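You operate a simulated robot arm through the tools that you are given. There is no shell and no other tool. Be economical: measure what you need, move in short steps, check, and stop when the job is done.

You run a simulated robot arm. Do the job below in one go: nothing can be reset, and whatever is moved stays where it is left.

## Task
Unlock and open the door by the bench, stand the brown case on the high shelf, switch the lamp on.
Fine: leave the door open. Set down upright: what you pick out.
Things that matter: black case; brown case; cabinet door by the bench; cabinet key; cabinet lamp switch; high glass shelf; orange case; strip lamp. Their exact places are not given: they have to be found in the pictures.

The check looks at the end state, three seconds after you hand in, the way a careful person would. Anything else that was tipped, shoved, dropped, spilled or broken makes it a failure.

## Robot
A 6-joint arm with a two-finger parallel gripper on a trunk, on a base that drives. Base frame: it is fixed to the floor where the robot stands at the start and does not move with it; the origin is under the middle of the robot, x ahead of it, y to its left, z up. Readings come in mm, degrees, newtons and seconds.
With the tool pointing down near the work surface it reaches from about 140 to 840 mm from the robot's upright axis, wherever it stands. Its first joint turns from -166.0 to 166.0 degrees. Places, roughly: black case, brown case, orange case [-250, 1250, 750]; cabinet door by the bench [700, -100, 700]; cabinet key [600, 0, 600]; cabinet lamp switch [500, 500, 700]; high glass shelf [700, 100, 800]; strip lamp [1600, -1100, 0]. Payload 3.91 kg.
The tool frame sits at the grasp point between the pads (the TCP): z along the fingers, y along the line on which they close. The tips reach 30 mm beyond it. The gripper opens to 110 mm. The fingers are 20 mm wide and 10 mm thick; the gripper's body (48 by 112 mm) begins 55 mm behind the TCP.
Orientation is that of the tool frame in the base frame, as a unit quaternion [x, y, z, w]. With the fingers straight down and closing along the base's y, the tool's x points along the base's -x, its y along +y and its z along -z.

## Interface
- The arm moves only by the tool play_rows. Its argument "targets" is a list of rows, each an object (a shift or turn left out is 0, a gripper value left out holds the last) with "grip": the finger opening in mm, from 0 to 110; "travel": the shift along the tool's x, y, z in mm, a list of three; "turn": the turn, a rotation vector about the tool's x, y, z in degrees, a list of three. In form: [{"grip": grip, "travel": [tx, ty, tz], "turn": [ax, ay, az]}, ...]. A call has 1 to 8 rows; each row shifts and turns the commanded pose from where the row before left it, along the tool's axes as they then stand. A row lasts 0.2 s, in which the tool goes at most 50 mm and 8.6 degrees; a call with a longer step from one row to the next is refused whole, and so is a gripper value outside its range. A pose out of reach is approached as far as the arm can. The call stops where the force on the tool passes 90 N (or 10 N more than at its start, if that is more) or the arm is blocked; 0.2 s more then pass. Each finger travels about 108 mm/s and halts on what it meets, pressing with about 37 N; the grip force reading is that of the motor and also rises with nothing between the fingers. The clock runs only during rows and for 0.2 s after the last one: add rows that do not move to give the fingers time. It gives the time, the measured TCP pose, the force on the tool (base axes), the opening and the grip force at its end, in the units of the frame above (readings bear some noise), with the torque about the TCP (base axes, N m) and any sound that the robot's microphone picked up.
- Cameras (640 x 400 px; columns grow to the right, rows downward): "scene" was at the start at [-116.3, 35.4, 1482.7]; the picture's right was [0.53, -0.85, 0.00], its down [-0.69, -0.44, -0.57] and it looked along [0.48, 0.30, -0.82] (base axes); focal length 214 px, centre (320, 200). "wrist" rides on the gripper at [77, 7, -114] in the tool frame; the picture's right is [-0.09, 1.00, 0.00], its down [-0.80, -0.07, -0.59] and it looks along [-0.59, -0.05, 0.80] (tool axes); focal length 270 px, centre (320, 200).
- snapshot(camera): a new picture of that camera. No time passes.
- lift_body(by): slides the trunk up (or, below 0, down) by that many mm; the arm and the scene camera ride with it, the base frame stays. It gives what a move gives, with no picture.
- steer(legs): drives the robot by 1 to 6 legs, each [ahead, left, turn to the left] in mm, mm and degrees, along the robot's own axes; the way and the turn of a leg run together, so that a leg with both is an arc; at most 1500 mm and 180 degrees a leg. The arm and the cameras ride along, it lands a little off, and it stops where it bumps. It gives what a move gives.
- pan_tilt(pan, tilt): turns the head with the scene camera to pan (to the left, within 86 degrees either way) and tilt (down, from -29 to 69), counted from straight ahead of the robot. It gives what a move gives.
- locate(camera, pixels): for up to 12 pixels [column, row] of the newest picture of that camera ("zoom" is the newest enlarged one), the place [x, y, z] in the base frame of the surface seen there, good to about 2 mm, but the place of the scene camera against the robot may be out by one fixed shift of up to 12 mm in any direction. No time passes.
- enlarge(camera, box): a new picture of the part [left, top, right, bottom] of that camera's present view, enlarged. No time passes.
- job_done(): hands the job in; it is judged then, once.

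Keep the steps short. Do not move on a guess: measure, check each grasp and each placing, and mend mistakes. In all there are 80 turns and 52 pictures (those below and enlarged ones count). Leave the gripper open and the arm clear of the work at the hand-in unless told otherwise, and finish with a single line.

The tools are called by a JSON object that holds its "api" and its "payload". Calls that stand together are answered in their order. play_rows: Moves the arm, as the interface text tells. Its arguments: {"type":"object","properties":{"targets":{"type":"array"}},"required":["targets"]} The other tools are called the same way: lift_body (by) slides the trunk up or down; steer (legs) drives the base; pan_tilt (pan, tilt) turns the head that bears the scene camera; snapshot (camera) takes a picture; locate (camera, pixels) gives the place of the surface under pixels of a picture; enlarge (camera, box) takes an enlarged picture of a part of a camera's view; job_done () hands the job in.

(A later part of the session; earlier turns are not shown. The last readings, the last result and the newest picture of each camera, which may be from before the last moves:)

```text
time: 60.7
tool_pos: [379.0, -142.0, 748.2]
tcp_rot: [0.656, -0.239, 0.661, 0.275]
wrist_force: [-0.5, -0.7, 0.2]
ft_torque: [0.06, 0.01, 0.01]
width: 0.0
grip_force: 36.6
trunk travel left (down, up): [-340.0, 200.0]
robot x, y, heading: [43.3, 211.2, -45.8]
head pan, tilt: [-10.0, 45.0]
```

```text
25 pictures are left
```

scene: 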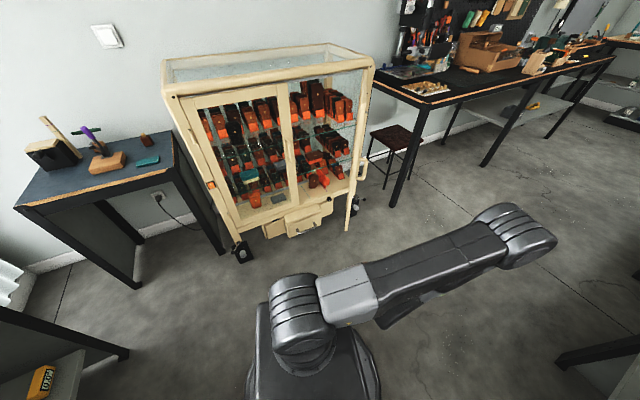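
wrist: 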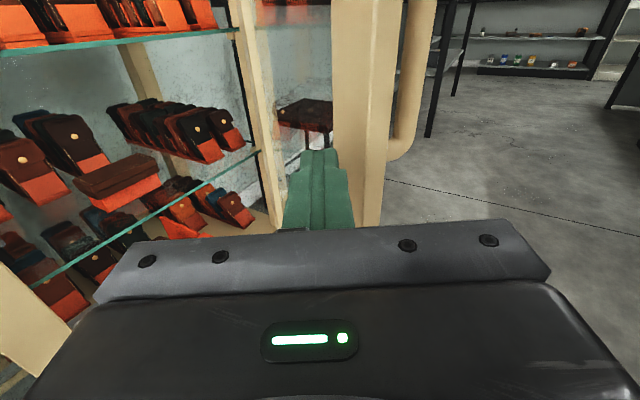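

The fingertips point at the inner side of the stile (355,110). I push by driving toward −y about 150 and check.

{"api": "steer", "payload": {"legs": [[118, -94, 0]]}}

{"api": "snapshot", "payload": {"camera": "wrist"}}

```text
time: 62.1
tool_pos: [394.5, -289.9, 748.3]
tcp_rot: [0.656, -0.239, 0.661, 0.275]
wrist_force: [-0.9, -0.2, 0.1]
ft_torque: [-0.01, 0.0, -0.01]
width: 0.3
grip_force: 37.3
trunk travel left (down, up): [-340.0, 200.0]
robot x, y, heading: [63.1, 62.3, -45.3]
head pan, tilt: [-10.0, 45.0]
```

```text
24 pictures are left
```

wrist: 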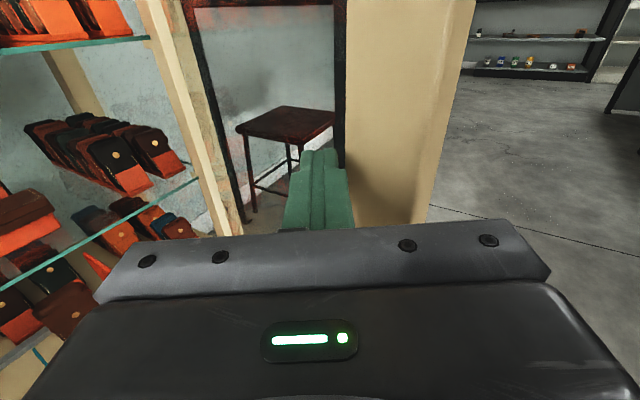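

The door is moving with hardly any force. I push 150 more.

{"api": "steer", "payload": {"legs": [[112, -100, 0]]}}

{"api": "snapshot", "payload": {"camera": "wrist"}}

{"api": "locate", "payload": {"camera": "wrist", "pixels": [[440, 100], [400, 60], [440, 180], [180, 100], [400, 200], [60, 40], [20, 260]]}}

```text
time: 63.4
tool_pos: [408.9, -435.9, 748.7]
tcp_rot: [0.658, -0.231, 0.664, 0.269]
wrist_force: [78.5, 23.3, 12.8]
ft_torque: [-0.14, -0.75, 2.16]
width: 0.0
grip_force: 36.8
trunk travel left (down, up): [-340.0, 200.0]
robot x, y, heading: [69.5, -88.3, -45.4]
head pan, tilt: [-10.0, 45.0]
```

```text
23 pictures are left
```

wrist: 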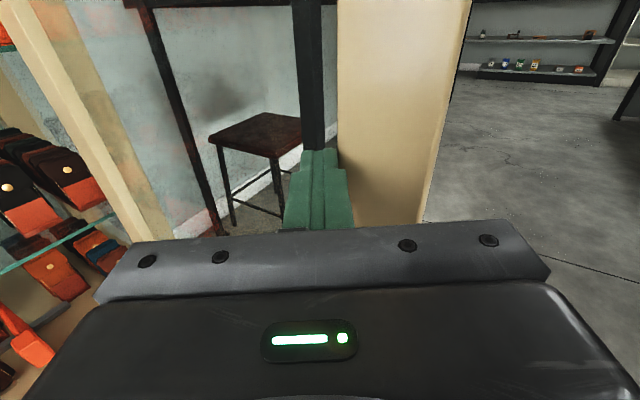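

```text
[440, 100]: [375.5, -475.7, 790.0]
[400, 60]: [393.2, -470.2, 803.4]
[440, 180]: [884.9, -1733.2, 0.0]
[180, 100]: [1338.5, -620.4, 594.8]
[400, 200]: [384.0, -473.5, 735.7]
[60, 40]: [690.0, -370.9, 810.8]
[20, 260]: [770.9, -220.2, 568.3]
```

The door stands at about 90° and has met its stop. I drive back off it (+y) and do the switch next.

{"api": "steer", "payload": {"legs": [[-78, 91, 0]]}}

{"api": "steer", "payload": {"legs": [[-300, 0, 0]]}}

{"api": "steer", "payload": {"legs": [[0, 0, 60]]}}

{"api": "pan_tilt", "payload": {"pan": 10, "tilt": 30}}

{"api": "snapshot", "payload": {"camera": "scene"}}

```text
time: 64.7
tool_pos: [417.5, -317.0, 749.7]
tcp_rot: [0.657, -0.232, 0.665, 0.267]
wrist_force: [0.5, -0.4, 0.2]
ft_torque: [0.02, 0.03, -0.02]
width: 0.0
grip_force: 37.2
trunk travel left (down, up): [-340.0, 200.0]
robot x, y, heading: [80.1, 33.1, -45.2]
head pan, tilt: [-10.0, 45.0]
```

```text
time: 66.7
tool_pos: [207.9, -104.8, 749.0]
tcp_rot: [0.657, -0.233, 0.665, 0.269]
wrist_force: [-1.0, 0.1, 1.1]
ft_torque: [0.03, -0.01, 0.01]
width: 0.0
grip_force: 37.2
trunk travel left (down, up): [-340.0, 200.0]
robot x, y, heading: [-129.6, 241.9, -45.5]
head pan, tilt: [-10.0, 45.0]
```

```text
time: 69.8
tool_pos: [343.2, 363.8, 748.5]
tcp_rot: [0.685, 0.13, 0.709, -0.104]
wrist_force: [-0.9, 0.7, 0.1]
ft_torque: [0.0, -0.04, 0.01]
width: 0.0
grip_force: 37.2
trunk travel left (down, up): [-340.0, 200.0]
robot x, y, heading: [-128.2, 246.5, 15.0]
head pan, tilt: [-10.0, 45.0]
```

```text
time: 70.6
tool_pos: [342.9, 364.5, 748.6]
tcp_rot: [0.685, 0.129, 0.71, -0.103]
wrist_force: [0.1, -0.7, -0.4]
ft_torque: [0.0, -0.01, -0.02]
width: 0.0
grip_force: 37.0
trunk travel left (down, up): [-340.0, 200.0]
robot x, y, heading: [-128.8, 245.6, 14.9]
head pan, tilt: [10.0, 30.0]
```

```text
22 pictures are left
```

scene: 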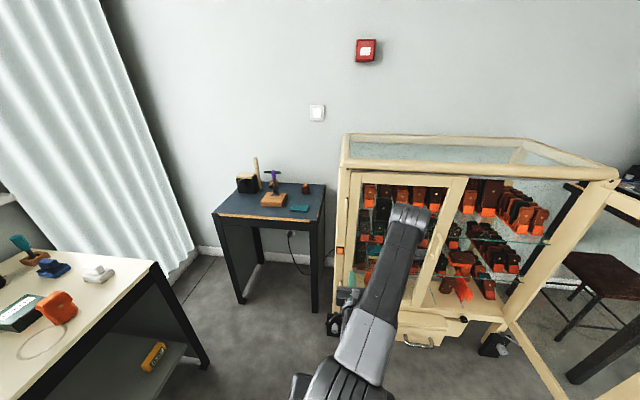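

The door stands wide open. The tool faces the cabinet's left post; I take a wrist picture for the switch.

{"api": "snapshot", "payload": {"camera": "wrist"}}

```text
21 pictures are left
```

wrist: 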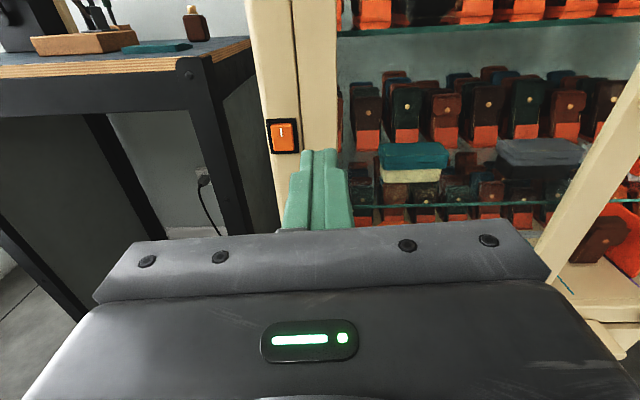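

{"api": "locate", "payload": {"camera": "wrist", "pixels": [[284, 126], [284, 132], [285, 139], [285, 147], [278, 138], [291, 138], [300, 110], [270, 110], [284, 120], [285, 152]]}}

{"api": "enlarge", "payload": {"camera": "wrist", "box": [253, 117, 317, 157]}}

```text
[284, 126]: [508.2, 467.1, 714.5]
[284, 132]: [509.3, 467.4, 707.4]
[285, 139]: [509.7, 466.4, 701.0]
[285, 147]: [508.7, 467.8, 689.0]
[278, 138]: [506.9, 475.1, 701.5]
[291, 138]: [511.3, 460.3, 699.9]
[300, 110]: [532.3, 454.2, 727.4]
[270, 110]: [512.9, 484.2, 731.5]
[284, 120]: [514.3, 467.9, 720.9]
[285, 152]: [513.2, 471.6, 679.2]
```

```text
10.00 times, centred on (285, 137) of wrist
```

zoom: 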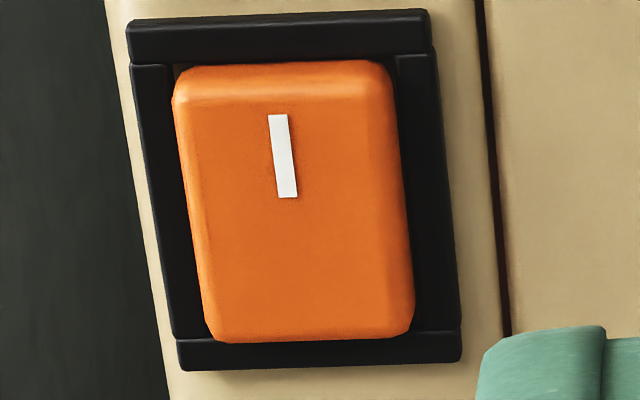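

Rocker: 20 wide, z 687–716, front at [509,467]; the "I" half is up. I pitch the closed fingers 8° down, so the upper edge leads, and go to about 15 mm in front of the upper half.

{"api": "play_rows", "payload": {"targets": [{"turn": [0, -8.4, 0]}, {"travel": [-4.9, -10.9, 37]}, {"travel": [-4.9, -10.9, 37]}, {"travel": [-4.9, -10.9, 37]}, {"travel": [-4.9, -10.8, 37]}]}}

{"api": "snapshot", "payload": {"camera": "wrist"}}

```text
time: 71.8
tool_pos: [471.4, 410.7, 709.8]
tcp_rot: [0.735, 0.14, 0.657, -0.097]
wrist_force: [0.5, 0.6, 0.0]
ft_torque: [0.0, 0.02, 0.05]
width: 0.1
grip_force: 36.7
out of reach, approached as far as the arm can: row 3, 4, 5
trunk travel left (down, up): [-340.0, 200.0]
robot x, y, heading: [-129.6, 243.4, 14.8]
head pan, tilt: [10.0, 30.0]
```

```text
19 pictures are left
```

wrist: 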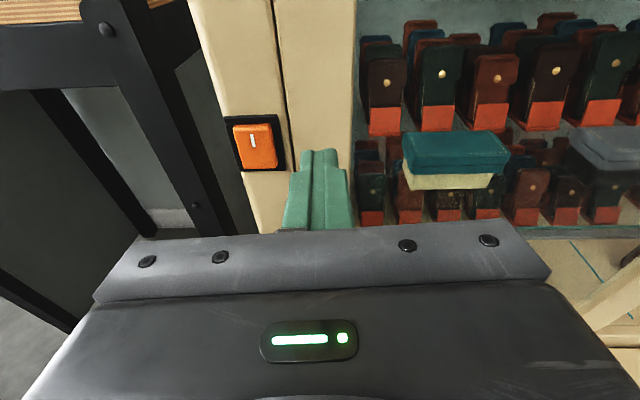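

The wrist's left limit stopped the sideways shift. I undo the commanded sideways part and slide the base left 41 instead.

{"api": "play_rows", "payload": {"targets": [{"travel": [0, 43.5, 0]}]}}

{"api": "steer", "payload": {"legs": [[0, 41, 0]]}}

```text
time: 72.2
tool_pos: [484.4, 370.5, 711.9]
tcp_rot: [0.735, 0.137, 0.657, -0.093]
wrist_force: [0.1, 0.1, -0.3]
ft_torque: [0.04, -0.01, -0.03]
width: 0.2
grip_force: 36.7
trunk travel left (down, up): [-340.0, 200.0]
robot x, y, heading: [-126.8, 244.1, 15.3]
head pan, tilt: [10.0, 30.0]
```

```text
time: 73.1
tool_pos: [474.9, 410.3, 712.4]
tcp_rot: [0.735, 0.137, 0.657, -0.093]
wrist_force: [-0.5, 0.7, -0.1]
ft_torque: [-0.02, 0.01, 0.0]
width: 0.0
grip_force: 37.5
trunk travel left (down, up): [-340.0, 200.0]
robot x, y, heading: [-138.2, 284.8, 15.1]
head pan, tilt: [10.0, 30.0]
```

The commanded pose matches again; 43 more to the left is needed, done by the base.

{"api": "steer", "payload": {"legs": [[0, 43, 0]]}}

{"api": "snapshot", "payload": {"camera": "wrist"}}

{"api": "locate", "payload": {"camera": "wrist", "pixels": [[316, 155], [322, 155]]}}

```text
time: 74.0
tool_pos: [463.0, 450.2, 712.5]
tcp_rot: [0.735, 0.137, 0.657, -0.093]
wrist_force: [0.6, 0.0, 0.1]
ft_torque: [-0.02, 0.03, 0.03]
width: 0.0
grip_force: 37.1
trunk travel left (down, up): [-340.0, 200.0]
robot x, y, heading: [-149.8, 329.4, 15.0]
head pan, tilt: [10.0, 30.0]
```

```text
18 pictures are left
```

wrist: 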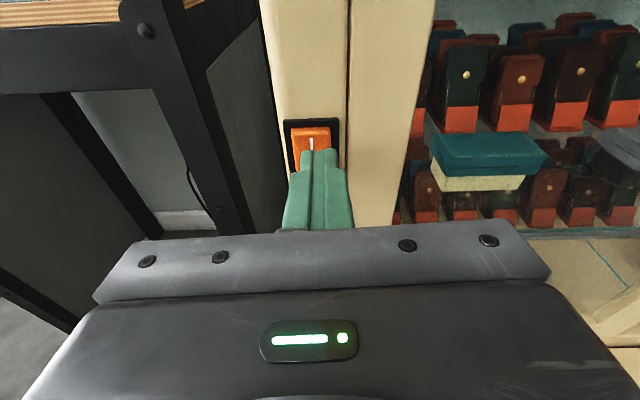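

```text
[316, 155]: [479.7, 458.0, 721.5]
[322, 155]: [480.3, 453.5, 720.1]
```

Aligned with the rocker; the tips are about 19 mm from it. I advance in small steps and listen.

{"api": "play_rows", "payload": {"targets": [{"travel": [1.4, -2, 12]}, {"travel": [0.5, 0, 4]}, {"travel": [0.4, 0, 3]}, {"travel": [0.4, 0, 3]}]}}

```text
time: 75.0
tool_pos: [484.1, 459.6, 711.8]
tcp_rot: [0.735, 0.136, 0.657, -0.093]
wrist_force: [-1.8, -0.9, -1.6]
ft_torque: [0.03, 0.01, 0.0]
width: 0.0
grip_force: 36.9
trunk travel left (down, up): [-340.0, 200.0]
robot x, y, heading: [-147.7, 327.1, 14.9]
head pan, tilt: [10.0, 30.0]
```

{"api": "play_rows", "payload": {"targets": [{"travel": [0.3, 0, 2]}, {"travel": [0.3, 0, 2]}, {"travel": [0.3, 0, 2]}]}}

```text
time: 75.8
tool_pos: [487.5, 460.5, 714.3]
tcp_rot: [0.736, 0.135, 0.657, -0.092]
wrist_force: [-16.7, -7.0, -1.8]
ft_torque: [0.01, -0.05, -0.07]
width: 0.0
grip_force: 37.0
trunk travel left (down, up): [-340.0, 200.0]
robot x, y, heading: [-147.4, 327.5, 15.1]
head pan, tilt: [10.0, 30.0]
heard: click
```

A click: the rocker switched. I back off 80 and look at it with the wrist camera.

{"api": "play_rows", "payload": {"targets": [{"travel": [0, 0, -40]}, {"travel": [0, 0, -40]}]}}

{"api": "enlarge", "payload": {"camera": "wrist", "box": [240, 60, 400, 160]}}

{"api": "snapshot", "payload": {"camera": "scene"}}

```text
time: 76.4
tool_pos: [412.8, 437.0, 722.7]
tcp_rot: [0.734, 0.136, 0.658, -0.093]
wrist_force: [-0.1, -1.4, 1.0]
ft_torque: [0.01, -0.03, 0.01]
width: 0.0
grip_force: 37.0
trunk travel left (down, up): [-340.0, 200.0]
robot x, y, heading: [-153.9, 323.8, 14.9]
head pan, tilt: [10.0, 30.0]
```

```text
4.00 times, centred on (320, 110) of wrist
```

zoom: 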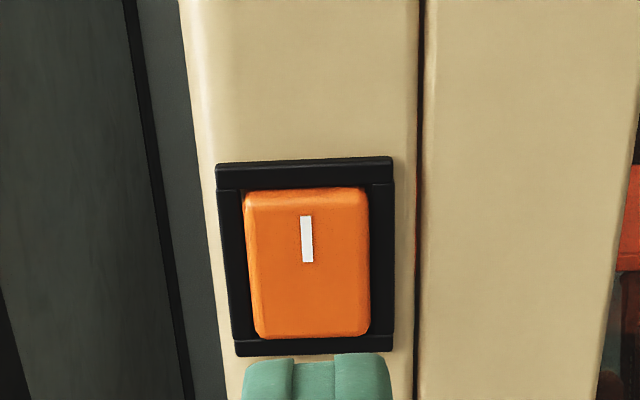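

```text
16 pictures are left
```

scene: 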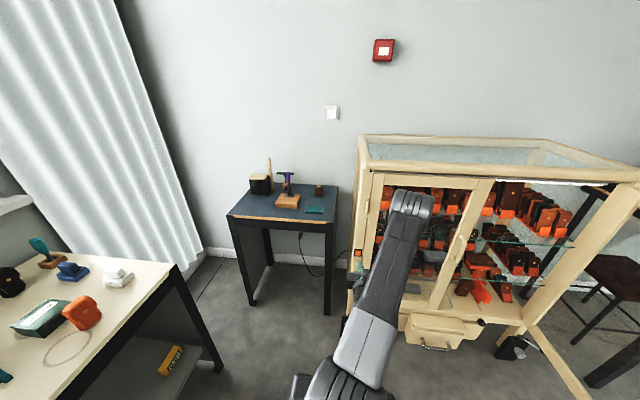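

A bright line shows under the cabinet's top rail near (585,182). I enlarge it to see if the strip lamp is lit.

{"api": "enlarge", "payload": {"camera": "scene", "box": [480, 140, 640, 240]}}

{"api": "locate", "payload": {"camera": "zoom", "pixels": [[300, 165], [160, 162], [60, 190], [150, 300], [300, 330], [250, 200], [200, 195], [100, 275], [380, 380]]}}

```text
4.00 times, centred on (560, 190) of scene
```

zoom: 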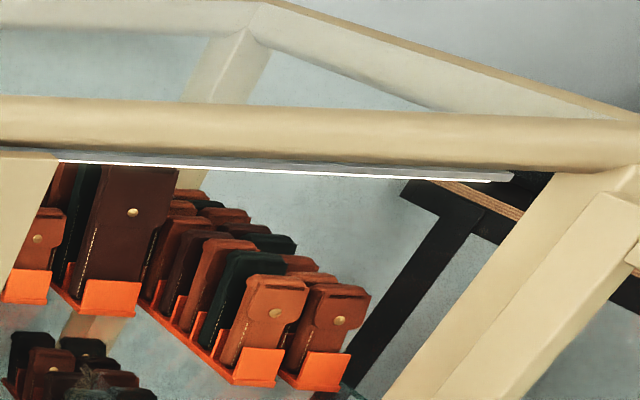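

```text
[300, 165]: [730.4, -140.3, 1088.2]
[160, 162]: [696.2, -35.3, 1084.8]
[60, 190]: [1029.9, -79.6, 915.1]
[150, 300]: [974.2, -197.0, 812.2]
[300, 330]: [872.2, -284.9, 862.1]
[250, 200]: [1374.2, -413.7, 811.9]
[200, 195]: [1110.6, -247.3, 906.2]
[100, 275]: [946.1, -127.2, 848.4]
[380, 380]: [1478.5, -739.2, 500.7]
```

The strip lamp is lit. The high shelf (z≈805) has free room in front. Now the brown case: I raise the trunk 190, retract the tool, and turn the base left toward the long table.

{"api": "lift_body", "payload": {"by": 190}}

{"api": "play_rows", "payload": {"targets": [{"grip": 90, "travel": [0, 0, -40]}, {"travel": [0, 0, -40]}]}}

{"api": "steer", "payload": {"legs": [[0, 0, 94]]}}

{"api": "pan_tilt", "payload": {"pan": -10, "tilt": 40}}

{"api": "snapshot", "payload": {"camera": "wrist"}}

```text
time: 78.5
tool_pos: [413.5, 437.1, 912.9]
tcp_rot: [0.735, 0.136, 0.658, -0.092]
wrist_force: [0.1, -0.6, 0.0]
ft_torque: [-0.01, -0.02, -0.01]
width: 0.0
grip_force: 37.3
trunk travel left (down, up): [-530.0, 10.0]
robot x, y, heading: [-149.9, 326.8, 14.9]
head pan, tilt: [10.0, 30.0]
```

```text
time: 79.0
tool_pos: [335.6, 410.8, 921.9]
tcp_rot: [0.734, 0.137, 0.658, -0.094]
wrist_force: [0.1, 0.0, 0.5]
ft_torque: [0.03, -0.02, -0.02]
width: 89.9
grip_force: 0.2
trunk travel left (down, up): [-530.0, 10.0]
robot x, y, heading: [-148.6, 323.9, 15.1]
head pan, tilt: [10.0, 30.0]
```

```text
time: 83.5
tool_pos: [-273.7, 805.6, 921.8]
tcp_rot: [0.398, 0.633, 0.377, -0.547]
wrist_force: [-1.0, -0.8, 0.4]
ft_torque: [-0.01, 0.01, 0.01]
width: 90.0
grip_force: 0.1
trunk travel left (down, up): [-530.0, 10.0]
robot x, y, heading: [-153.8, 323.8, 109.7]
head pan, tilt: [10.0, 30.0]
```

```text
time: 84.3
tool_pos: [-272.1, 805.4, 920.9]
tcp_rot: [0.398, 0.633, 0.378, -0.546]
wrist_force: [-0.5, -0.3, 0.5]
ft_torque: [-0.04, -0.02, 0.0]
width: 89.8
grip_force: 0.2
trunk travel left (down, up): [-530.0, 10.0]
robot x, y, heading: [-150.5, 325.9, 109.5]
head pan, tilt: [-10.0, 40.0]
```

```text
14 pictures are left
```

wrist: 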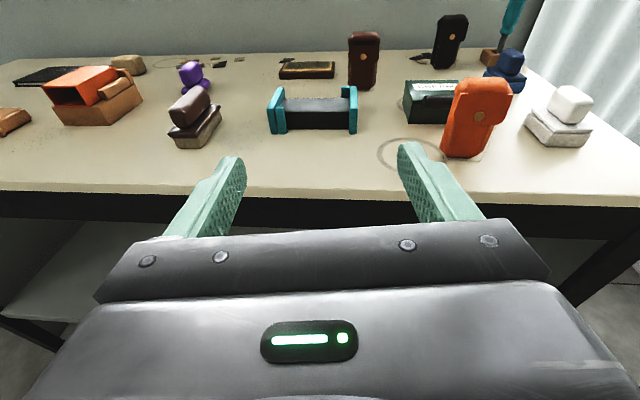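

The brown case is at (364,60), behind the teal roller stand and left of the green box. I measure it and its neighbours.

{"api": "locate", "payload": {"camera": "wrist", "pixels": [[364, 34], [364, 60], [364, 84], [350, 60], [378, 60], [363, 91], [346, 85], [406, 82], [281, 92], [353, 92], [332, 68], [357, 130]]}}

{"api": "enlarge", "payload": {"camera": "wrist", "box": [316, 10, 444, 110]}}

```text
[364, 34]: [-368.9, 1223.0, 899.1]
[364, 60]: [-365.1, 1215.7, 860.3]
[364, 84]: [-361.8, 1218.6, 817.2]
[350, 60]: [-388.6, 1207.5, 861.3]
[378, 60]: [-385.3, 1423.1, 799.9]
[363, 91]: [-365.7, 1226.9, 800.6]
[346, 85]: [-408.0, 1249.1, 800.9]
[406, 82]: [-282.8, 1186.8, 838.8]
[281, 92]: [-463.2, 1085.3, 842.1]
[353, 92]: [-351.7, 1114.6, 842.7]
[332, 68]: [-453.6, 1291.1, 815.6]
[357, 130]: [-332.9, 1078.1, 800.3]
```

```text
4.00 times, centred on (380, 60) of wrist
```

zoom: 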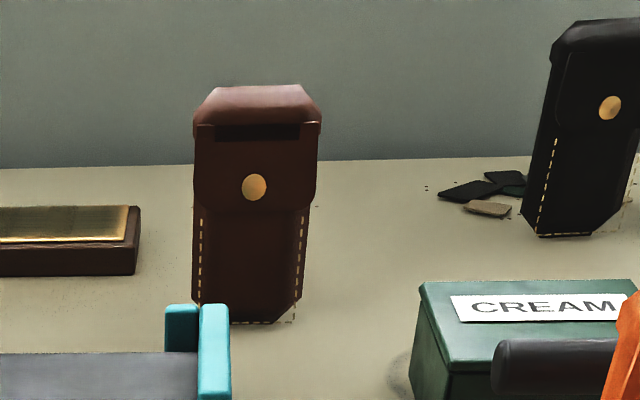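

The case is upright, 56 wide, z 800–905, facing the tool squarely (front centre [-365,1216]). I pitch the tool to about 35° down to reach over the roller stand, and set the yaw to 109.5°.

{"api": "play_rows", "payload": {"targets": [{"grip": 84, "turn": [-3.6, 0, 0]}, {"turn": [0, -7.1, 0]}, {"turn": [0, -7.1, 0]}, {"turn": [0, -7.1, 0]}, {"turn": [0, -7.1, 0]}]}}

{"api": "steer", "payload": {"legs": [[236, -49, 0]]}}

{"api": "snapshot", "payload": {"camera": "wrist"}}

```text
time: 85.5
tool_pos: [-274.4, 804.9, 921.2]
tcp_rot: [0.501, 0.733, 0.283, -0.365]
wrist_force: [0.3, 0.1, -0.7]
ft_torque: [-0.03, 0.0, 0.04]
width: 84.0
grip_force: 0.0
trunk travel left (down, up): [-530.0, 10.0]
robot x, y, heading: [-152.6, 324.1, 109.4]
head pan, tilt: [-10.0, 40.0]
```

```text
time: 87.3
tool_pos: [-305.5, 1044.8, 921.6]
tcp_rot: [0.501, 0.732, 0.284, -0.365]
wrist_force: [0.0, 0.2, -0.9]
ft_torque: [0.0, 0.03, -0.01]
width: 83.8
grip_force: 0.1
trunk travel left (down, up): [-530.0, 10.0]
robot x, y, heading: [-181.7, 566.2, 109.7]
head pan, tilt: [-10.0, 40.0]
```

```text
12 pictures are left
```

wrist: 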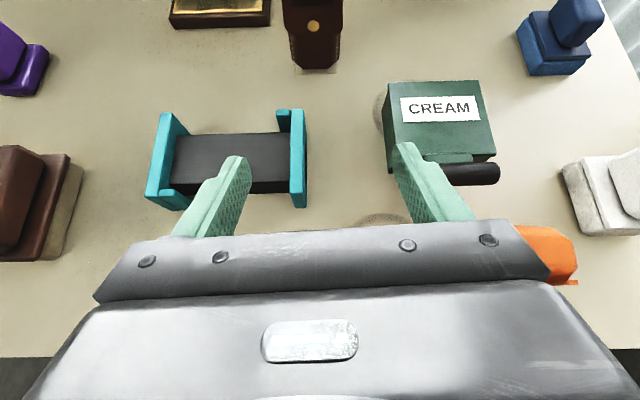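

I locate the case precisely from here; the tool is also rolled ~3°, which I will correct.

{"api": "locate", "payload": {"camera": "wrist", "pixels": [[313, 25], [290, 25], [335, 25], [313, 5], [288, 5], [338, 5], [316, 50], [296, 50], [335, 50], [316, 66], [346, 60], [280, 60]]}}

```text
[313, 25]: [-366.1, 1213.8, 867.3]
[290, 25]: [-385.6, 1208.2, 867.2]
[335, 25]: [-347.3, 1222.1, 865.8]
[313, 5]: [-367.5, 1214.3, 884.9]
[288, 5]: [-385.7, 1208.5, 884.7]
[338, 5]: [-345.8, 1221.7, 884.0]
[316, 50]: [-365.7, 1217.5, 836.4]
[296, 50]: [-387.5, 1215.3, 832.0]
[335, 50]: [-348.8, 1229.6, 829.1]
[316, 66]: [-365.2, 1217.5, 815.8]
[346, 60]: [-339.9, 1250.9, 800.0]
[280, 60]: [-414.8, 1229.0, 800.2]
```

Front centre [-366,1215]. I correct the roll, go up-forward along tool x, and advance along the tool axis to 60 mm short of the grasp, then check.

{"api": "play_rows", "payload": {"targets": [{"turn": [0, 0, 3.55]}, {"travel": [31.7, -3, 0]}, {"travel": [31.7, -3.3, 0]}, {"travel": [0, 0, 45]}, {"travel": [0, 0, 45]}, {"travel": [0, 0, 45]}]}}

{"api": "snapshot", "payload": {"camera": "wrist"}}

```text
time: 88.7
tool_pos: [-357.1, 1180.5, 895.4]
tcp_rot: [0.523, 0.716, 0.272, -0.374]
wrist_force: [-0.4, -0.5, 0.2]
ft_torque: [-0.03, 0.02, 0.0]
width: 84.2
grip_force: 0.0
trunk travel left (down, up): [-530.0, 10.0]
robot x, y, heading: [-182.2, 565.2, 109.7]
head pan, tilt: [-10.0, 40.0]
```

```text
11 pictures are left
```

wrist: 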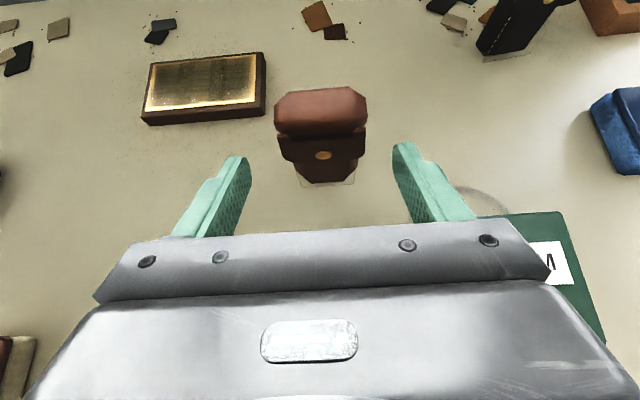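

Well centred between the fingers. I check the case's thickness and then advance.

{"api": "locate", "payload": {"camera": "wrist", "pixels": [[320, 92], [320, 110], [320, 128], [277, 115], [366, 112], [322, 160]]}}

{"api": "play_rows", "payload": {"targets": [{"travel": [0, 0, 30]}, {"travel": [0, 0, 29]}]}}

```text
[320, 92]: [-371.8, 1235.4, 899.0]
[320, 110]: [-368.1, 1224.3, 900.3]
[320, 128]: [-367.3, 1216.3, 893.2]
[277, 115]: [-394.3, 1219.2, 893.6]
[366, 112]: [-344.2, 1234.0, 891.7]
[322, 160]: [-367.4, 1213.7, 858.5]
```

```text
time: 89.3
tool_pos: [-371.3, 1227.6, 861.0]
tcp_rot: [0.523, 0.717, 0.272, -0.373]
wrist_force: [-0.7, 0.2, 0.3]
ft_torque: [0.0, -0.02, 0.02]
width: 83.9
grip_force: 0.0
trunk travel left (down, up): [-530.0, 10.0]
robot x, y, heading: [-180.4, 563.8, 109.5]
head pan, tilt: [-10.0, 40.0]
```

The TCP is at the case's middle (z 861). I close.

{"api": "play_rows", "payload": {"targets": [{"grip": 62}, {"grip": 45}, {"grip": 40}, {"grip": 40}, {"grip": 40}]}}

```text
time: 90.5
tool_pos: [-371.3, 1227.5, 859.7]
tcp_rot: [0.523, 0.716, 0.273, -0.374]
wrist_force: [-0.1, 0.9, 0.4]
ft_torque: [0.0, 0.0, -0.01]
width: 54.5
grip_force: 37.2
trunk travel left (down, up): [-530.0, 10.0]
robot x, y, heading: [-183.4, 566.0, 109.3]
head pan, tilt: [-10.0, 40.0]
```

Gripped at 54.5 mm. I lift straight up 80.

{"api": "play_rows", "payload": {"targets": [{"travel": [16.4, 0, -11.5]}, {"travel": [24.6, 0, -17.2]}, {"travel": [32.8, 0, -23]}]}}

{"api": "snapshot", "payload": {"camera": "wrist"}}

```text
time: 91.3
tool_pos: [-372.8, 1228.8, 952.4]
tcp_rot: [0.523, 0.717, 0.271, -0.373]
wrist_force: [0.7, 0.6, -0.6]
ft_torque: [0.01, -0.02, -0.02]
width: 54.1
grip_force: 37.1
trunk travel left (down, up): [-530.0, 10.0]
robot x, y, heading: [-181.8, 565.6, 109.6]
head pan, tilt: [-10.0, 40.0]
```

```text
10 pictures are left
```

wrist: 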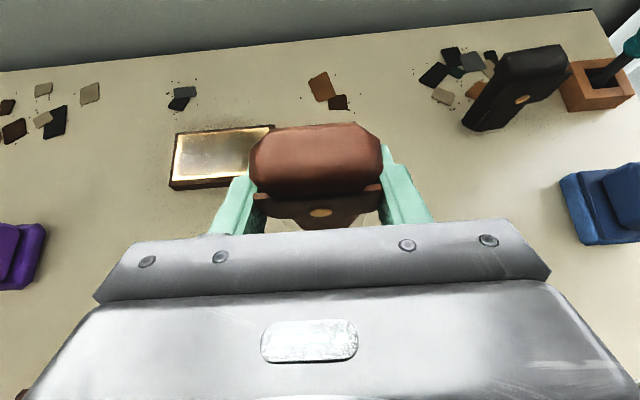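

The brown case hangs straight between the pads. I drive back 400 and left 150 from the table, retract the arm, then turn right to the cabinet.

{"api": "steer", "payload": {"legs": [[-400, 0, 0], [0, 150, 0]]}}

{"api": "play_rows", "payload": {"targets": [{"travel": [-27.6, 0, -39.4]}, {"travel": [-27.6, 0, -39.4]}, {"travel": [-27.6, 0, -39.4]}, {"travel": [-27.6, 0, -39.4]}]}}

{"api": "steer", "payload": {"legs": [[0, 0, -90]]}}

```text
time: 94.8
tool_pos: [-378.7, 796.5, 951.6]
tcp_rot: [0.522, 0.716, 0.273, -0.374]
wrist_force: [-0.5, 0.2, -0.4]
ft_torque: [-0.02, -0.03, -0.02]
width: 54.4
grip_force: 36.4
trunk travel left (down, up): [-530.0, 10.0]
robot x, y, heading: [-187.3, 131.2, 109.3]
head pan, tilt: [-10.0, 40.0]
```

```text
time: 95.8
tool_pos: [-318.2, 614.3, 951.7]
tcp_rot: [0.523, 0.716, 0.272, -0.374]
wrist_force: [-0.7, -0.5, 0.3]
ft_torque: [0.0, -0.02, 0.01]
width: 54.3
grip_force: 37.0
trunk travel left (down, up): [-530.0, 10.0]
robot x, y, heading: [-189.9, 131.9, 109.7]
head pan, tilt: [-10.0, 40.0]
```

```text
time: 100.0
tool_pos: [290.7, 261.8, 951.7]
tcp_rot: [0.876, 0.137, 0.457, -0.073]
wrist_force: [0.4, 0.0, 0.2]
ft_torque: [-0.03, -0.01, 0.01]
width: 39.8
grip_force: 0.2
trunk travel left (down, up): [-530.0, 10.0]
robot x, y, heading: [-188.9, 134.3, 19.3]
head pan, tilt: [-10.0, 40.0]
```

The opening now reads 39.8 with no grip force: the case has slipped out during the turn. I look for it.

{"api": "pan_tilt", "payload": {"pan": 40, "tilt": 50}}

{"api": "snapshot", "payload": {"camera": "scene"}}

```text
time: 101.2
tool_pos: [291.2, 260.5, 951.6]
tcp_rot: [0.876, 0.137, 0.457, -0.072]
wrist_force: [-0.7, 0.6, -0.5]
ft_torque: [0.03, -0.04, 0.02]
width: 40.1
grip_force: 0.1
trunk travel left (down, up): [-530.0, 10.0]
robot x, y, heading: [-189.5, 133.1, 19.5]
head pan, tilt: [40.0, 50.0]
```

```text
9 pictures are left
```

scene: 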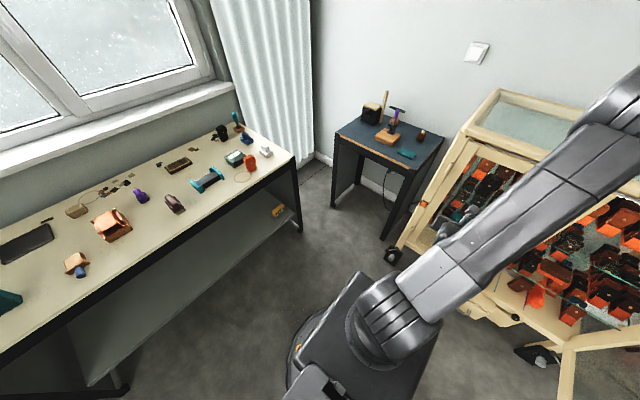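

It isn't on the table nor on the visible floor. I look with the wrist camera too.

{"api": "snapshot", "payload": {"camera": "wrist"}}

```text
8 pictures are left
```

wrist: 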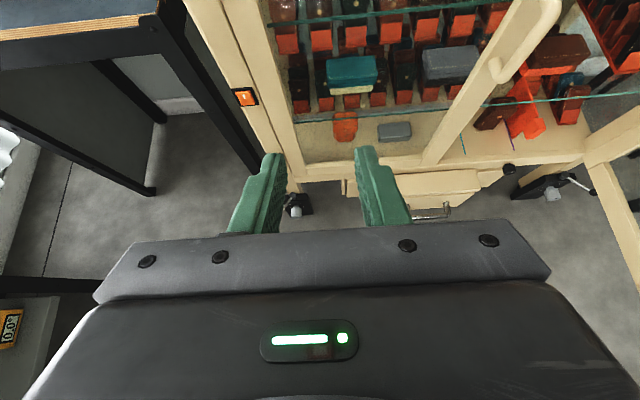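

Not in view; the arm hides the floor in front of the cabinet. I swing the arm about 34° to the right and look again.

{"api": "play_rows", "payload": {"targets": [{"grip": 84, "travel": [-2.8, 49, -3.9], "turn": [-4.67, 0, 3.27]}, {"travel": [-2.8, 49, -3.9], "turn": [-4.67, 0, 3.27]}, {"travel": [-2.8, 49, -3.9], "turn": [-4.67, 0, 3.27]}, {"travel": [-2.8, 49, -3.9], "turn": [-4.67, 0, 3.27]}, {"travel": [-2.8, 49, -3.9], "turn": [-4.67, 0, 3.27]}, {"travel": [-2.8, 49, -3.9], "turn": [-4.67, 0, 3.27]}]}}

{"api": "pan_tilt", "payload": {"pan": 20, "tilt": 58}}

{"api": "snapshot", "payload": {"camera": "scene"}}

```text
time: 102.6
tool_pos: [280.7, -31.1, 950.8]
tcp_rot: [0.877, -0.129, 0.458, 0.066]
wrist_force: [0.4, 0.6, -0.9]
ft_torque: [-0.02, 0.02, 0.0]
width: 84.0
grip_force: 0.0
trunk travel left (down, up): [-530.0, 10.0]
robot x, y, heading: [-189.2, 134.1, 19.3]
head pan, tilt: [40.0, 50.0]
```

```text
time: 103.4
tool_pos: [280.8, -29.4, 949.3]
tcp_rot: [0.878, -0.128, 0.456, 0.066]
wrist_force: [-0.4, -0.2, -0.1]
ft_torque: [0.01, -0.02, -0.03]
width: 84.0
grip_force: 0.2
trunk travel left (down, up): [-530.0, 10.0]
robot x, y, heading: [-191.0, 131.3, 19.5]
head pan, tilt: [20.0, 58.0]
```

```text
7 pictures are left
```

scene: 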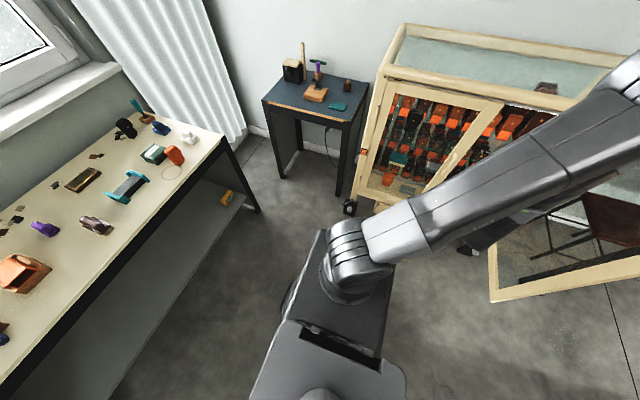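

Still hidden: the base and arm mask the floor close by. I drive straight back 300 and look over the vacated floor.

{"api": "steer", "payload": {"legs": [[-300, 0, 0]]}}

{"api": "pan_tilt", "payload": {"pan": 15, "tilt": 45}}

{"api": "snapshot", "payload": {"camera": "scene"}}

```text
time: 105.4
tool_pos: [-0.9, -129.0, 950.7]
tcp_rot: [0.878, -0.129, 0.457, 0.066]
wrist_force: [-0.6, -0.2, 0.3]
ft_torque: [0.01, 0.0, 0.02]
width: 84.1
grip_force: 0.0
trunk travel left (down, up): [-530.0, 10.0]
robot x, y, heading: [-472.3, 34.1, 19.3]
head pan, tilt: [20.0, 58.0]
```

```text
time: 106.2
tool_pos: [-0.5, -129.6, 950.1]
tcp_rot: [0.878, -0.128, 0.456, 0.066]
wrist_force: [0.0, 0.0, -0.4]
ft_torque: [0.0, 0.0, 0.01]
width: 84.0
grip_force: 0.1
trunk travel left (down, up): [-530.0, 10.0]
robot x, y, heading: [-474.1, 36.0, 19.1]
head pan, tilt: [15.0, 45.0]
```

```text
6 pictures are left
```

scene: 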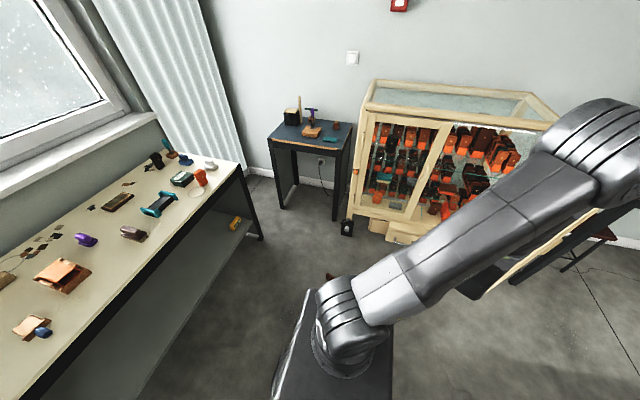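

A small brown-red spot peeks out beside the base at (330,276). I locate it and enlarge.

{"api": "locate", "payload": {"camera": "scene", "pixels": [[328, 273], [331, 277], [334, 275], [326, 280], [330, 268], [345, 265]]}}

{"api": "enlarge", "payload": {"camera": "scene", "box": [298, 256, 362, 296]}}

```text
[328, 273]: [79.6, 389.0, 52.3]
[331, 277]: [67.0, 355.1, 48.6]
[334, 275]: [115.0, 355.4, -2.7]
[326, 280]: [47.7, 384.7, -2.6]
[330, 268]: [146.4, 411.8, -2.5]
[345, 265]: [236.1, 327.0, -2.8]
```

```text
10.00 times, centred on (330, 276) of scene
```

zoom: 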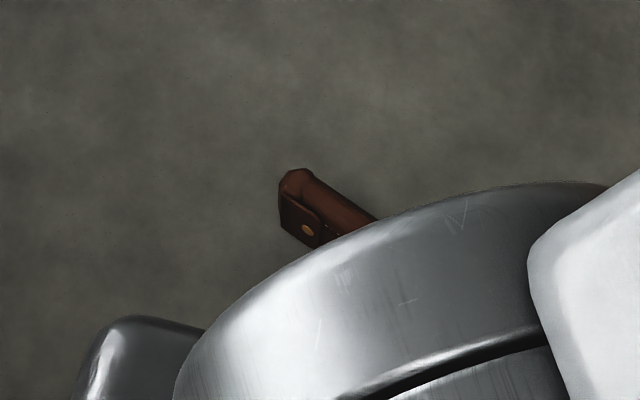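

The case lies on its narrow side on the floor near [80,380,~50], in reach from here. I swing the arm left over it and pitch the tool down, then lower the trunk for a view.

{"api": "play_rows", "payload": {"targets": [{"travel": [0, -49, 0], "turn": [4.59, 0, -3.21]}, {"travel": [0, -49, 0], "turn": [4.59, 0, -3.21]}, {"travel": [0, -49, 0], "turn": [4.59, 0, -3.21]}, {"travel": [0, -49, 0], "turn": [4.59, 0, -3.21]}, {"travel": [0, -49, 0], "turn": [4.59, 0, -3.21]}, {"travel": [0, -49, 0], "turn": [4.59, 0, -3.21]}, {"travel": [0, -49, 0], "turn": [4.59, 0, -3.21]}, {"travel": [0, -49, 0], "turn": [4.59, 0, -3.21]}]}}

{"api": "play_rows", "payload": {"targets": [{"turn": [0, -8, 0]}, {"turn": [0, -8, 0]}, {"turn": [0, -8, 0]}, {"turn": [0, -8, 0]}, {"turn": [0, -8, 0]}, {"turn": [0, -8, 0]}, {"turn": [0, -7, 0]}]}}

{"api": "lift_body", "payload": {"by": -350}}

```text
time: 108.0
tool_pos: [-21.4, 254.1, 951.9]
tcp_rot: [0.86, 0.217, 0.448, -0.114]
wrist_force: [-1.0, -0.7, -0.3]
ft_torque: [-0.04, 0.01, -0.02]
width: 84.0
grip_force: 0.0
trunk travel left (down, up): [-530.0, 10.0]
robot x, y, heading: [-471.3, 34.7, 19.4]
head pan, tilt: [15.0, 45.0]
```

```text
time: 109.6
tool_pos: [-67.9, 290.5, 903.8]
tcp_rot: [0.967, 0.234, 0.097, 0.021]
wrist_force: [-0.8, 0.2, -0.7]
ft_torque: [-0.03, 0.04, -0.03]
width: 83.8
grip_force: 0.1
out of reach, approached as far as the arm can: row 3, 4, 5, 6, 7
trunk travel left (down, up): [-530.0, 10.0]
robot x, y, heading: [-468.0, 37.3, 19.4]
head pan, tilt: [15.0, 45.0]
```

```text
time: 113.0
tool_pos: [-68.9, 289.8, 553.9]
tcp_rot: [0.967, 0.235, 0.097, 0.02]
wrist_force: [0.1, -0.7, 0.5]
ft_torque: [-0.02, 0.0, 0.01]
width: 84.1
grip_force: 0.1
trunk travel left (down, up): [-180.0, 360.0]
robot x, y, heading: [-464.9, 32.6, 19.1]
head pan, tilt: [15.0, 45.0]
```

The wrist-roll limit again; turning the tool counter-clockwise moves away from it. The case's length points about az 110°, so I rotate the tool that way.

{"api": "play_rows", "payload": {"targets": [{"turn": [0, 0, -8.5]}, {"turn": [0, 0, -8.5]}, {"turn": [0, 0, -8.5]}, {"turn": [0, 0, -8.5]}, {"turn": [0, 0, -8.5]}, {"turn": [0, 0, -8.5]}, {"turn": [0, 0, -8.5]}, {"turn": [0, 0, -8.5]}]}}

```text
time: 114.8
tool_pos: [-68.2, 289.6, 553.5]
tcp_rot: [0.67, 0.736, 0.069, 0.072]
wrist_force: [0.3, 0.0, 0.4]
ft_torque: [0.03, -0.04, 0.0]
width: 83.8
grip_force: 0.1
trunk travel left (down, up): [-180.0, 360.0]
robot x, y, heading: [-471.4, 34.5, 19.6]
head pan, tilt: [15.0, 45.0]
```

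Now I level the tool to vertical (11.4° about tool x) and move about 130 along tool y to stand near over the case, then look.

{"api": "play_rows", "payload": {"targets": [{"turn": [5.7, 0, 0]}, {"turn": [5.7, 0, 0]}, {"travel": [0, 43, 0]}, {"travel": [0, 43, 0]}, {"travel": [0, 43, 0]}]}}

{"api": "snapshot", "payload": {"camera": "wrist"}}

```text
time: 116.0
tool_pos: [20.2, 293.3, 530.7]
tcp_rot: [0.673, 0.734, 0.033, 0.088]
wrist_force: [-0.4, 0.1, 0.6]
ft_torque: [-0.01, 0.04, 0.0]
width: 83.8
grip_force: 0.0
out of reach, approached as far as the arm can: row 1, 2, 3, 4, 5
trunk travel left (down, up): [-180.0, 360.0]
robot x, y, heading: [-471.3, 32.7, 19.3]
head pan, tilt: [15.0, 45.0]
```

```text
4 pictures are left
```

wrist: 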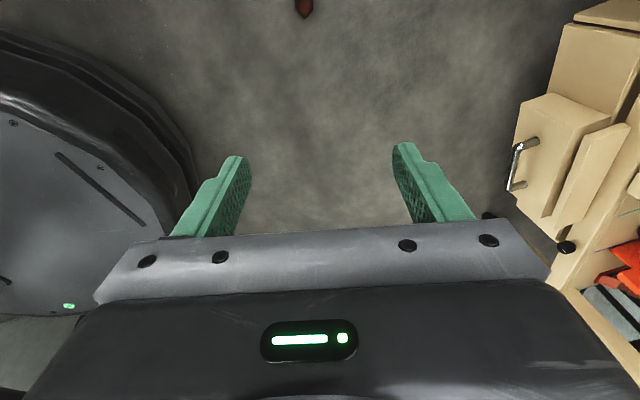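

Only the case's tip shows at (304,8). I locate its visible points.

{"api": "locate", "payload": {"camera": "wrist", "pixels": [[304, 15], [304, 8], [298, 2], [310, 2], [304, 2], [297, 8], [311, 8], [299, 13], [309, 13]]}}

```text
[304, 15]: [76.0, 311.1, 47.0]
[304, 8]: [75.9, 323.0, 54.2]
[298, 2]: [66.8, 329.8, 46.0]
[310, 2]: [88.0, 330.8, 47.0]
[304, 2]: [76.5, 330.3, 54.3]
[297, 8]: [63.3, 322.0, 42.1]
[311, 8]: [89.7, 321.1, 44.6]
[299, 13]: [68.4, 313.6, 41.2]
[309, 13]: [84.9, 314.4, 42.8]
```

The case lies along +y with its flap end to the north, south end at [76,309], ridge z 54, 27 thick in x. The wrist is again near a joint limit (the tool stays tilted ~10°), so I roll the wrist further counter-clockwise toward its neutral and watch the tilt.

{"api": "play_rows", "payload": {"targets": [{"travel": [0, -20, -20]}, {"turn": [0, 0, -8.5]}, {"turn": [0, 0, -8.5]}, {"turn": [0, 0, -8.5]}, {"turn": [0, 0, -8.5]}, {"turn": [0, 0, -8.5]}, {"turn": [0, 0, -8.5]}, {"turn": [0, 0, -8.5]}]}}

{"api": "play_rows", "payload": {"targets": [{"turn": [0, 0, -8.5]}, {"turn": [0, 0, -8.5]}, {"turn": [0, 0, -8.5]}, {"turn": [0, 0, -8.5]}]}}

```text
time: 117.8
tool_pos: [-35.5, 284.5, 515.7]
tcp_rot: [0.218, 0.973, -0.005, 0.078]
wrist_force: [0.8, 0.7, 0.1]
ft_torque: [-0.01, 0.0, 0.0]
width: 84.1
grip_force: 0.1
out of reach, approached as far as the arm can: row 1, 2, 3, 4, 5, 6
trunk travel left (down, up): [-180.0, 360.0]
robot x, y, heading: [-467.1, 30.3, 19.4]
head pan, tilt: [15.0, 45.0]
```

```text
time: 118.8
tool_pos: [-34.6, 284.8, 514.9]
tcp_rot: [-0.075, 0.994, -0.029, 0.072]
wrist_force: [-0.2, -0.7, -0.8]
ft_torque: [0.02, -0.01, 0.01]
width: 84.1
grip_force: 0.0
trunk travel left (down, up): [-180.0, 360.0]
robot x, y, heading: [-472.6, 34.6, 19.5]
head pan, tilt: [15.0, 45.0]
```

The wrist is back in its free range. I remove the remaining 9° tilt and roll on until tool x points south (az 270°), so the pads close along x across the case.

{"api": "play_rows", "payload": {"targets": [{"turn": [-1.97, 3.98, 0]}, {"turn": [-1.97, 3.98, 0]}, {"turn": [0, 0, -8.1]}, {"turn": [0, 0, -8.1]}, {"turn": [0, 0, -8.1]}, {"turn": [0, 0, -8.1]}, {"turn": [0, 0, -8.1]}]}}

{"api": "play_rows", "payload": {"targets": [{"turn": [0, 0, -8.1]}, {"turn": [0, 0, -8.1]}, {"turn": [0, 0, -8.1]}, {"turn": [0, 0, -8.1]}, {"turn": [0, 0, -8.1]}]}}

{"api": "lift_body", "payload": {"by": -175}}

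```text
time: 120.4
tool_pos: [-72.0, 294.0, 490.8]
tcp_rot: [-0.409, 0.908, -0.063, 0.068]
wrist_force: [-0.4, 0.5, -0.1]
ft_torque: [0.0, -0.01, -0.01]
width: 84.1
grip_force: 0.1
out of reach, approached as far as the arm can: row 1, 2, 6, 7
trunk travel left (down, up): [-180.0, 360.0]
robot x, y, heading: [-470.8, 35.0, 19.6]
head pan, tilt: [15.0, 45.0]
```

```text
time: 121.6
tool_pos: [-153.8, 270.4, 428.1]
tcp_rot: [-0.702, 0.708, -0.071, 0.04]
wrist_force: [0.0, 0.9, -0.7]
ft_torque: [0.0, 0.02, -0.02]
width: 84.2
grip_force: 0.1
out of reach, approached as far as the arm can: row 1, 2, 3, 4, 5
trunk travel left (down, up): [-180.0, 360.0]
robot x, y, heading: [-472.1, 34.0, 19.7]
head pan, tilt: [15.0, 45.0]
```

```text
time: 123.6
tool_pos: [-151.9, 269.9, 252.8]
tcp_rot: [-0.701, 0.708, -0.07, 0.04]
wrist_force: [-0.9, 0.0, 0.3]
ft_torque: [0.05, 0.03, -0.01]
width: 84.0
grip_force: 0.0
trunk travel left (down, up): [-5.0, 535.0]
robot x, y, heading: [-470.2, 34.5, 19.3]
head pan, tilt: [15.0, 45.0]
```

The tool is caught near a wrist singularity (forearm and tool in line). I raise the tool with the arm to bend the wrist again while rolling back toward neutral, then check that it can become vertical.

{"api": "play_rows", "payload": {"targets": [{"travel": [0, 0, -48]}, {"travel": [0, 0, -48]}, {"travel": [0, 0, -48], "turn": [0, 0, 8]}, {"travel": [0, 0, -48], "turn": [0, 0, 8]}, {"travel": [0, 0, -48], "turn": [0, 0, 8]}, {"travel": [0, 0, -48], "turn": [0, 0, 8]}, {"travel": [0, 0, -48], "turn": [0, 0, 8]}, {"turn": [0, 0, 8]}]}}

```text
time: 125.4
tool_pos: [-274.8, 260.9, 487.5]
tcp_rot: [-0.351, 0.932, -0.052, 0.069]
wrist_force: [0.1, 0.6, -0.2]
ft_torque: [-0.01, -0.02, -0.03]
width: 83.7
grip_force: 0.0
out of reach, approached as far as the arm can: row 1, 2, 3, 4, 5, 6, 7, 8
trunk travel left (down, up): [-5.0, 535.0]
robot x, y, heading: [-468.6, 36.2, 19.4]
head pan, tilt: [15.0, 45.0]
```

Position, not orientation, is drifting. I return toward the start-like posture (radius ~400, higher), where the tool could be vertical, moving outward and up.

{"api": "play_rows", "payload": {"targets": [{"travel": [-29, -16.4, -23.5], "turn": [0, 0, 5]}, {"travel": [-29, -16.4, -23.5], "turn": [0, 0, 5]}, {"travel": [-29, -16.4, -23.5], "turn": [0, 0, 5]}, {"travel": [-29, -16.4, -23.5], "turn": [0, 0, 5]}, {"turn": [0, 0, 5]}, {"turn": [0, 0, 5]}]}}

```text
time: 126.8
tool_pos: [-176.4, 282.0, 538.2]
tcp_rot: [-0.098, 0.989, -0.052, 0.102]
wrist_force: [-0.1, -0.8, 0.0]
ft_torque: [-0.01, -0.02, 0.02]
width: 84.3
grip_force: 0.1
out of reach, approached as far as the arm can: row 1, 2, 3, 4, 5, 6
trunk travel left (down, up): [-5.0, 535.0]
robot x, y, heading: [-474.2, 34.9, 19.4]
head pan, tilt: [15.0, 45.0]
```

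I now roll to rel 180° (camera inboard, the natural wrist) and pitch the tool outward from there, to unwind the wrist.

{"api": "play_rows", "payload": {"targets": [{"turn": [0, 0, -7]}, {"turn": [0, 0, -7]}, {"turn": [0, 0, -7]}, {"turn": [0, -8, 0]}, {"turn": [0, -8, 0]}, {"turn": [0, -8, 0]}, {"turn": [0, -8, 0]}, {"turn": [0, -8, 0]}]}}

{"api": "play_rows", "payload": {"targets": [{"turn": [0, 0, 0]}, {"turn": [0, -8, 0]}, {"turn": [0, -8, 0]}]}}

{"api": "pan_tilt", "payload": {"pan": 25, "tilt": 55}}

{"api": "snapshot", "payload": {"camera": "scene"}}

```text
time: 128.6
tool_pos: [-179.6, 283.0, 534.9]
tcp_rot: [-0.283, 0.868, 0.034, 0.408]
wrist_force: [0.5, -0.8, -0.4]
ft_torque: [0.01, 0.05, 0.0]
width: 84.1
grip_force: 0.0
out of reach, approached as far as the arm can: row 1
trunk travel left (down, up): [-5.0, 535.0]
robot x, y, heading: [-471.3, 34.3, 19.6]
head pan, tilt: [15.0, 45.0]
```

```text
time: 129.4
tool_pos: [-178.1, 283.0, 536.3]
tcp_rot: [-0.275, 0.801, 0.074, 0.526]
wrist_force: [-0.1, -0.5, 0.2]
ft_torque: [-0.03, 0.01, -0.01]
width: 84.0
grip_force: 0.1
trunk travel left (down, up): [-5.0, 535.0]
robot x, y, heading: [-470.6, 32.2, 19.6]
head pan, tilt: [15.0, 45.0]
```

```text
time: 130.1
tool_pos: [-177.3, 282.5, 535.7]
tcp_rot: [-0.274, 0.802, 0.074, 0.525]
wrist_force: [0.1, 0.0, -0.7]
ft_torque: [0.02, 0.01, -0.03]
width: 84.0
grip_force: 0.0
trunk travel left (down, up): [-5.0, 535.0]
robot x, y, heading: [-469.0, 37.0, 19.3]
head pan, tilt: [25.0, 55.0]
```

```text
3 pictures are left
```

scene: 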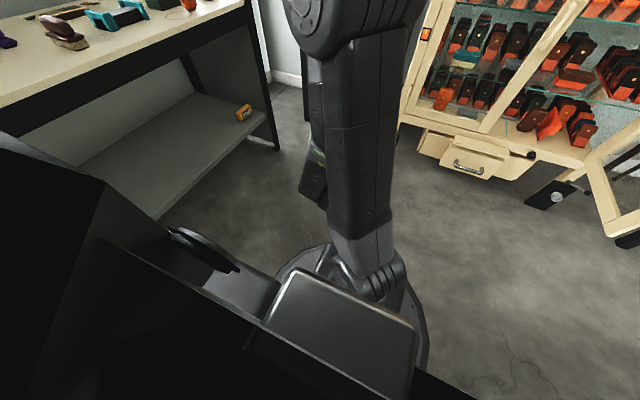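

The natural wrist posture is back (tool pitched 26° down, pointing az 27°, camera below). I extend out over the case and then pitch down toward vertical.

{"api": "play_rows", "payload": {"targets": [{"travel": [-17.9, -9.6, 39.8]}, {"travel": [-17.9, -9.6, 39.8]}, {"travel": [-17.9, -9.6, 39.8]}, {"travel": [-17.9, -9.6, 39.8]}, {"travel": [-17.9, -9.6, 39.8]}, {"travel": [-17.9, -9.6, 39.8]}]}}

{"api": "play_rows", "payload": {"targets": [{"turn": [0, 8, 0]}, {"turn": [0, 8, 0]}, {"turn": [0, 8, 0]}, {"turn": [0, 8, 0]}, {"turn": [0, 8, 0]}, {"turn": [0, 8, 0]}, {"turn": [0, 8, 0]}, {"turn": [0, 5, 0]}]}}

```text
time: 131.5
tool_pos: [76.0, 370.7, 537.1]
tcp_rot: [-0.276, 0.802, 0.074, 0.524]
wrist_force: [0.6, -0.6, 0.2]
ft_torque: [-0.04, -0.01, -0.01]
width: 84.1
grip_force: 0.0
trunk travel left (down, up): [-5.0, 535.0]
robot x, y, heading: [-470.2, 32.3, 19.4]
head pan, tilt: [25.0, 55.0]
```

```text
time: 133.3
tool_pos: [66.5, 355.5, 516.6]
tcp_rot: [-0.27, 0.953, -0.085, 0.111]
wrist_force: [-0.7, -0.3, 0.0]
ft_torque: [0.01, 0.02, 0.04]
width: 84.0
grip_force: 0.1
out of reach, approached as far as the arm can: row 2, 3, 7, 8
trunk travel left (down, up): [-5.0, 535.0]
robot x, y, heading: [-471.8, 32.4, 19.3]
head pan, tilt: [25.0, 55.0]
```

The remaining tilt (16°) is partly my own roll error. I correct both tilt components.

{"api": "play_rows", "payload": {"targets": [{"turn": [-6.6, 0, 0]}, {"turn": [-6.6, 0, 0]}, {"turn": [0, 5, 0]}, {"turn": [0, 4.8, 0]}]}}

```text
time: 134.3
tool_pos: [63.4, 354.7, 513.5]
tcp_rot: [-0.261, 0.957, -0.122, 0.036]
wrist_force: [-0.3, -0.8, 0.0]
ft_torque: [0.01, 0.01, -0.01]
width: 83.8
grip_force: 0.2
out of reach, approached as far as the arm can: row 1, 2, 4
trunk travel left (down, up): [-5.0, 535.0]
robot x, y, heading: [-472.7, 34.2, 19.6]
head pan, tilt: [25.0, 55.0]
```

A residual sideways tilt of the tool is acceptable for the floor grasp (the pads will align the case). I roll tool x to az 90° (the verified x‑up family) while descending.

{"api": "play_rows", "payload": {"targets": [{"travel": [0, 0, 15], "turn": [0, 0, 8]}, {"travel": [0, 0, 15], "turn": [0, 0, 8]}, {"travel": [0, 0, 15], "turn": [0, 0, 8]}, {"travel": [0, 0, 15], "turn": [0, 0, 8]}, {"travel": [0, 0, 15], "turn": [0, 0, 8]}, {"travel": [0, 0, 15], "turn": [0, 0, 8]}, {"travel": [0, 0, 15], "turn": [0, 0, 8]}, {"travel": [0, 0, 15], "turn": [0, 0, 8]}]}}

{"api": "play_rows", "payload": {"targets": [{"travel": [0, 0, 15], "turn": [0, 0, 8]}, {"travel": [0, 0, 15], "turn": [0, 0, 8]}, {"travel": [0, 0, 15], "turn": [0, 0, 8]}, {"travel": [0, 0, 15], "turn": [0, 0, 8]}, {"travel": [0, 0, 15], "turn": [0, 0, 8]}, {"travel": [0, 0, 15], "turn": [0, 0, 8]}, {"travel": [0, 0, 15], "turn": [0, 0, 8]}]}}

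```text
time: 136.1
tool_pos: [73.2, 328.8, 390.5]
tcp_rot: [0.287, 0.951, -0.076, 0.084]
wrist_force: [0.4, 0.0, -0.2]
ft_torque: [0.0, 0.04, 0.0]
width: 83.7
grip_force: 0.0
out of reach, approached as far as the arm can: row 1, 2
trunk travel left (down, up): [-5.0, 535.0]
robot x, y, heading: [-471.7, 35.9, 19.3]
head pan, tilt: [25.0, 55.0]
```

```text
time: 137.7
tool_pos: [86.4, 309.1, 289.7]
tcp_rot: [0.7, 0.705, -0.028, 0.11]
wrist_force: [-0.9, -0.5, -0.2]
ft_torque: [-0.02, -0.01, 0.01]
width: 83.9
grip_force: 0.0
trunk travel left (down, up): [-5.0, 535.0]
robot x, y, heading: [-469.4, 35.5, 19.4]
head pan, tilt: [25.0, 55.0]
```

This is reachable. I try to remove the small tilts (6.8° about x, 11.5° about y) here.

{"api": "play_rows", "payload": {"targets": [{"turn": [0, 5.8, 0]}, {"turn": [0, 5.7, 0]}, {"turn": [6.8, 0, 0]}]}}

```text
time: 138.5
tool_pos: [72.1, 301.6, 280.3]
tcp_rot: [0.701, 0.709, -0.015, 0.083]
wrist_force: [-0.8, -0.9, 0.8]
ft_torque: [0.02, 0.02, -0.01]
width: 83.9
grip_force: 0.1
out of reach, approached as far as the arm can: row 1, 2, 3
trunk travel left (down, up): [-5.0, 535.0]
robot x, y, heading: [-472.4, 30.5, 19.4]
head pan, tilt: [25.0, 55.0]
5 turns are left
```

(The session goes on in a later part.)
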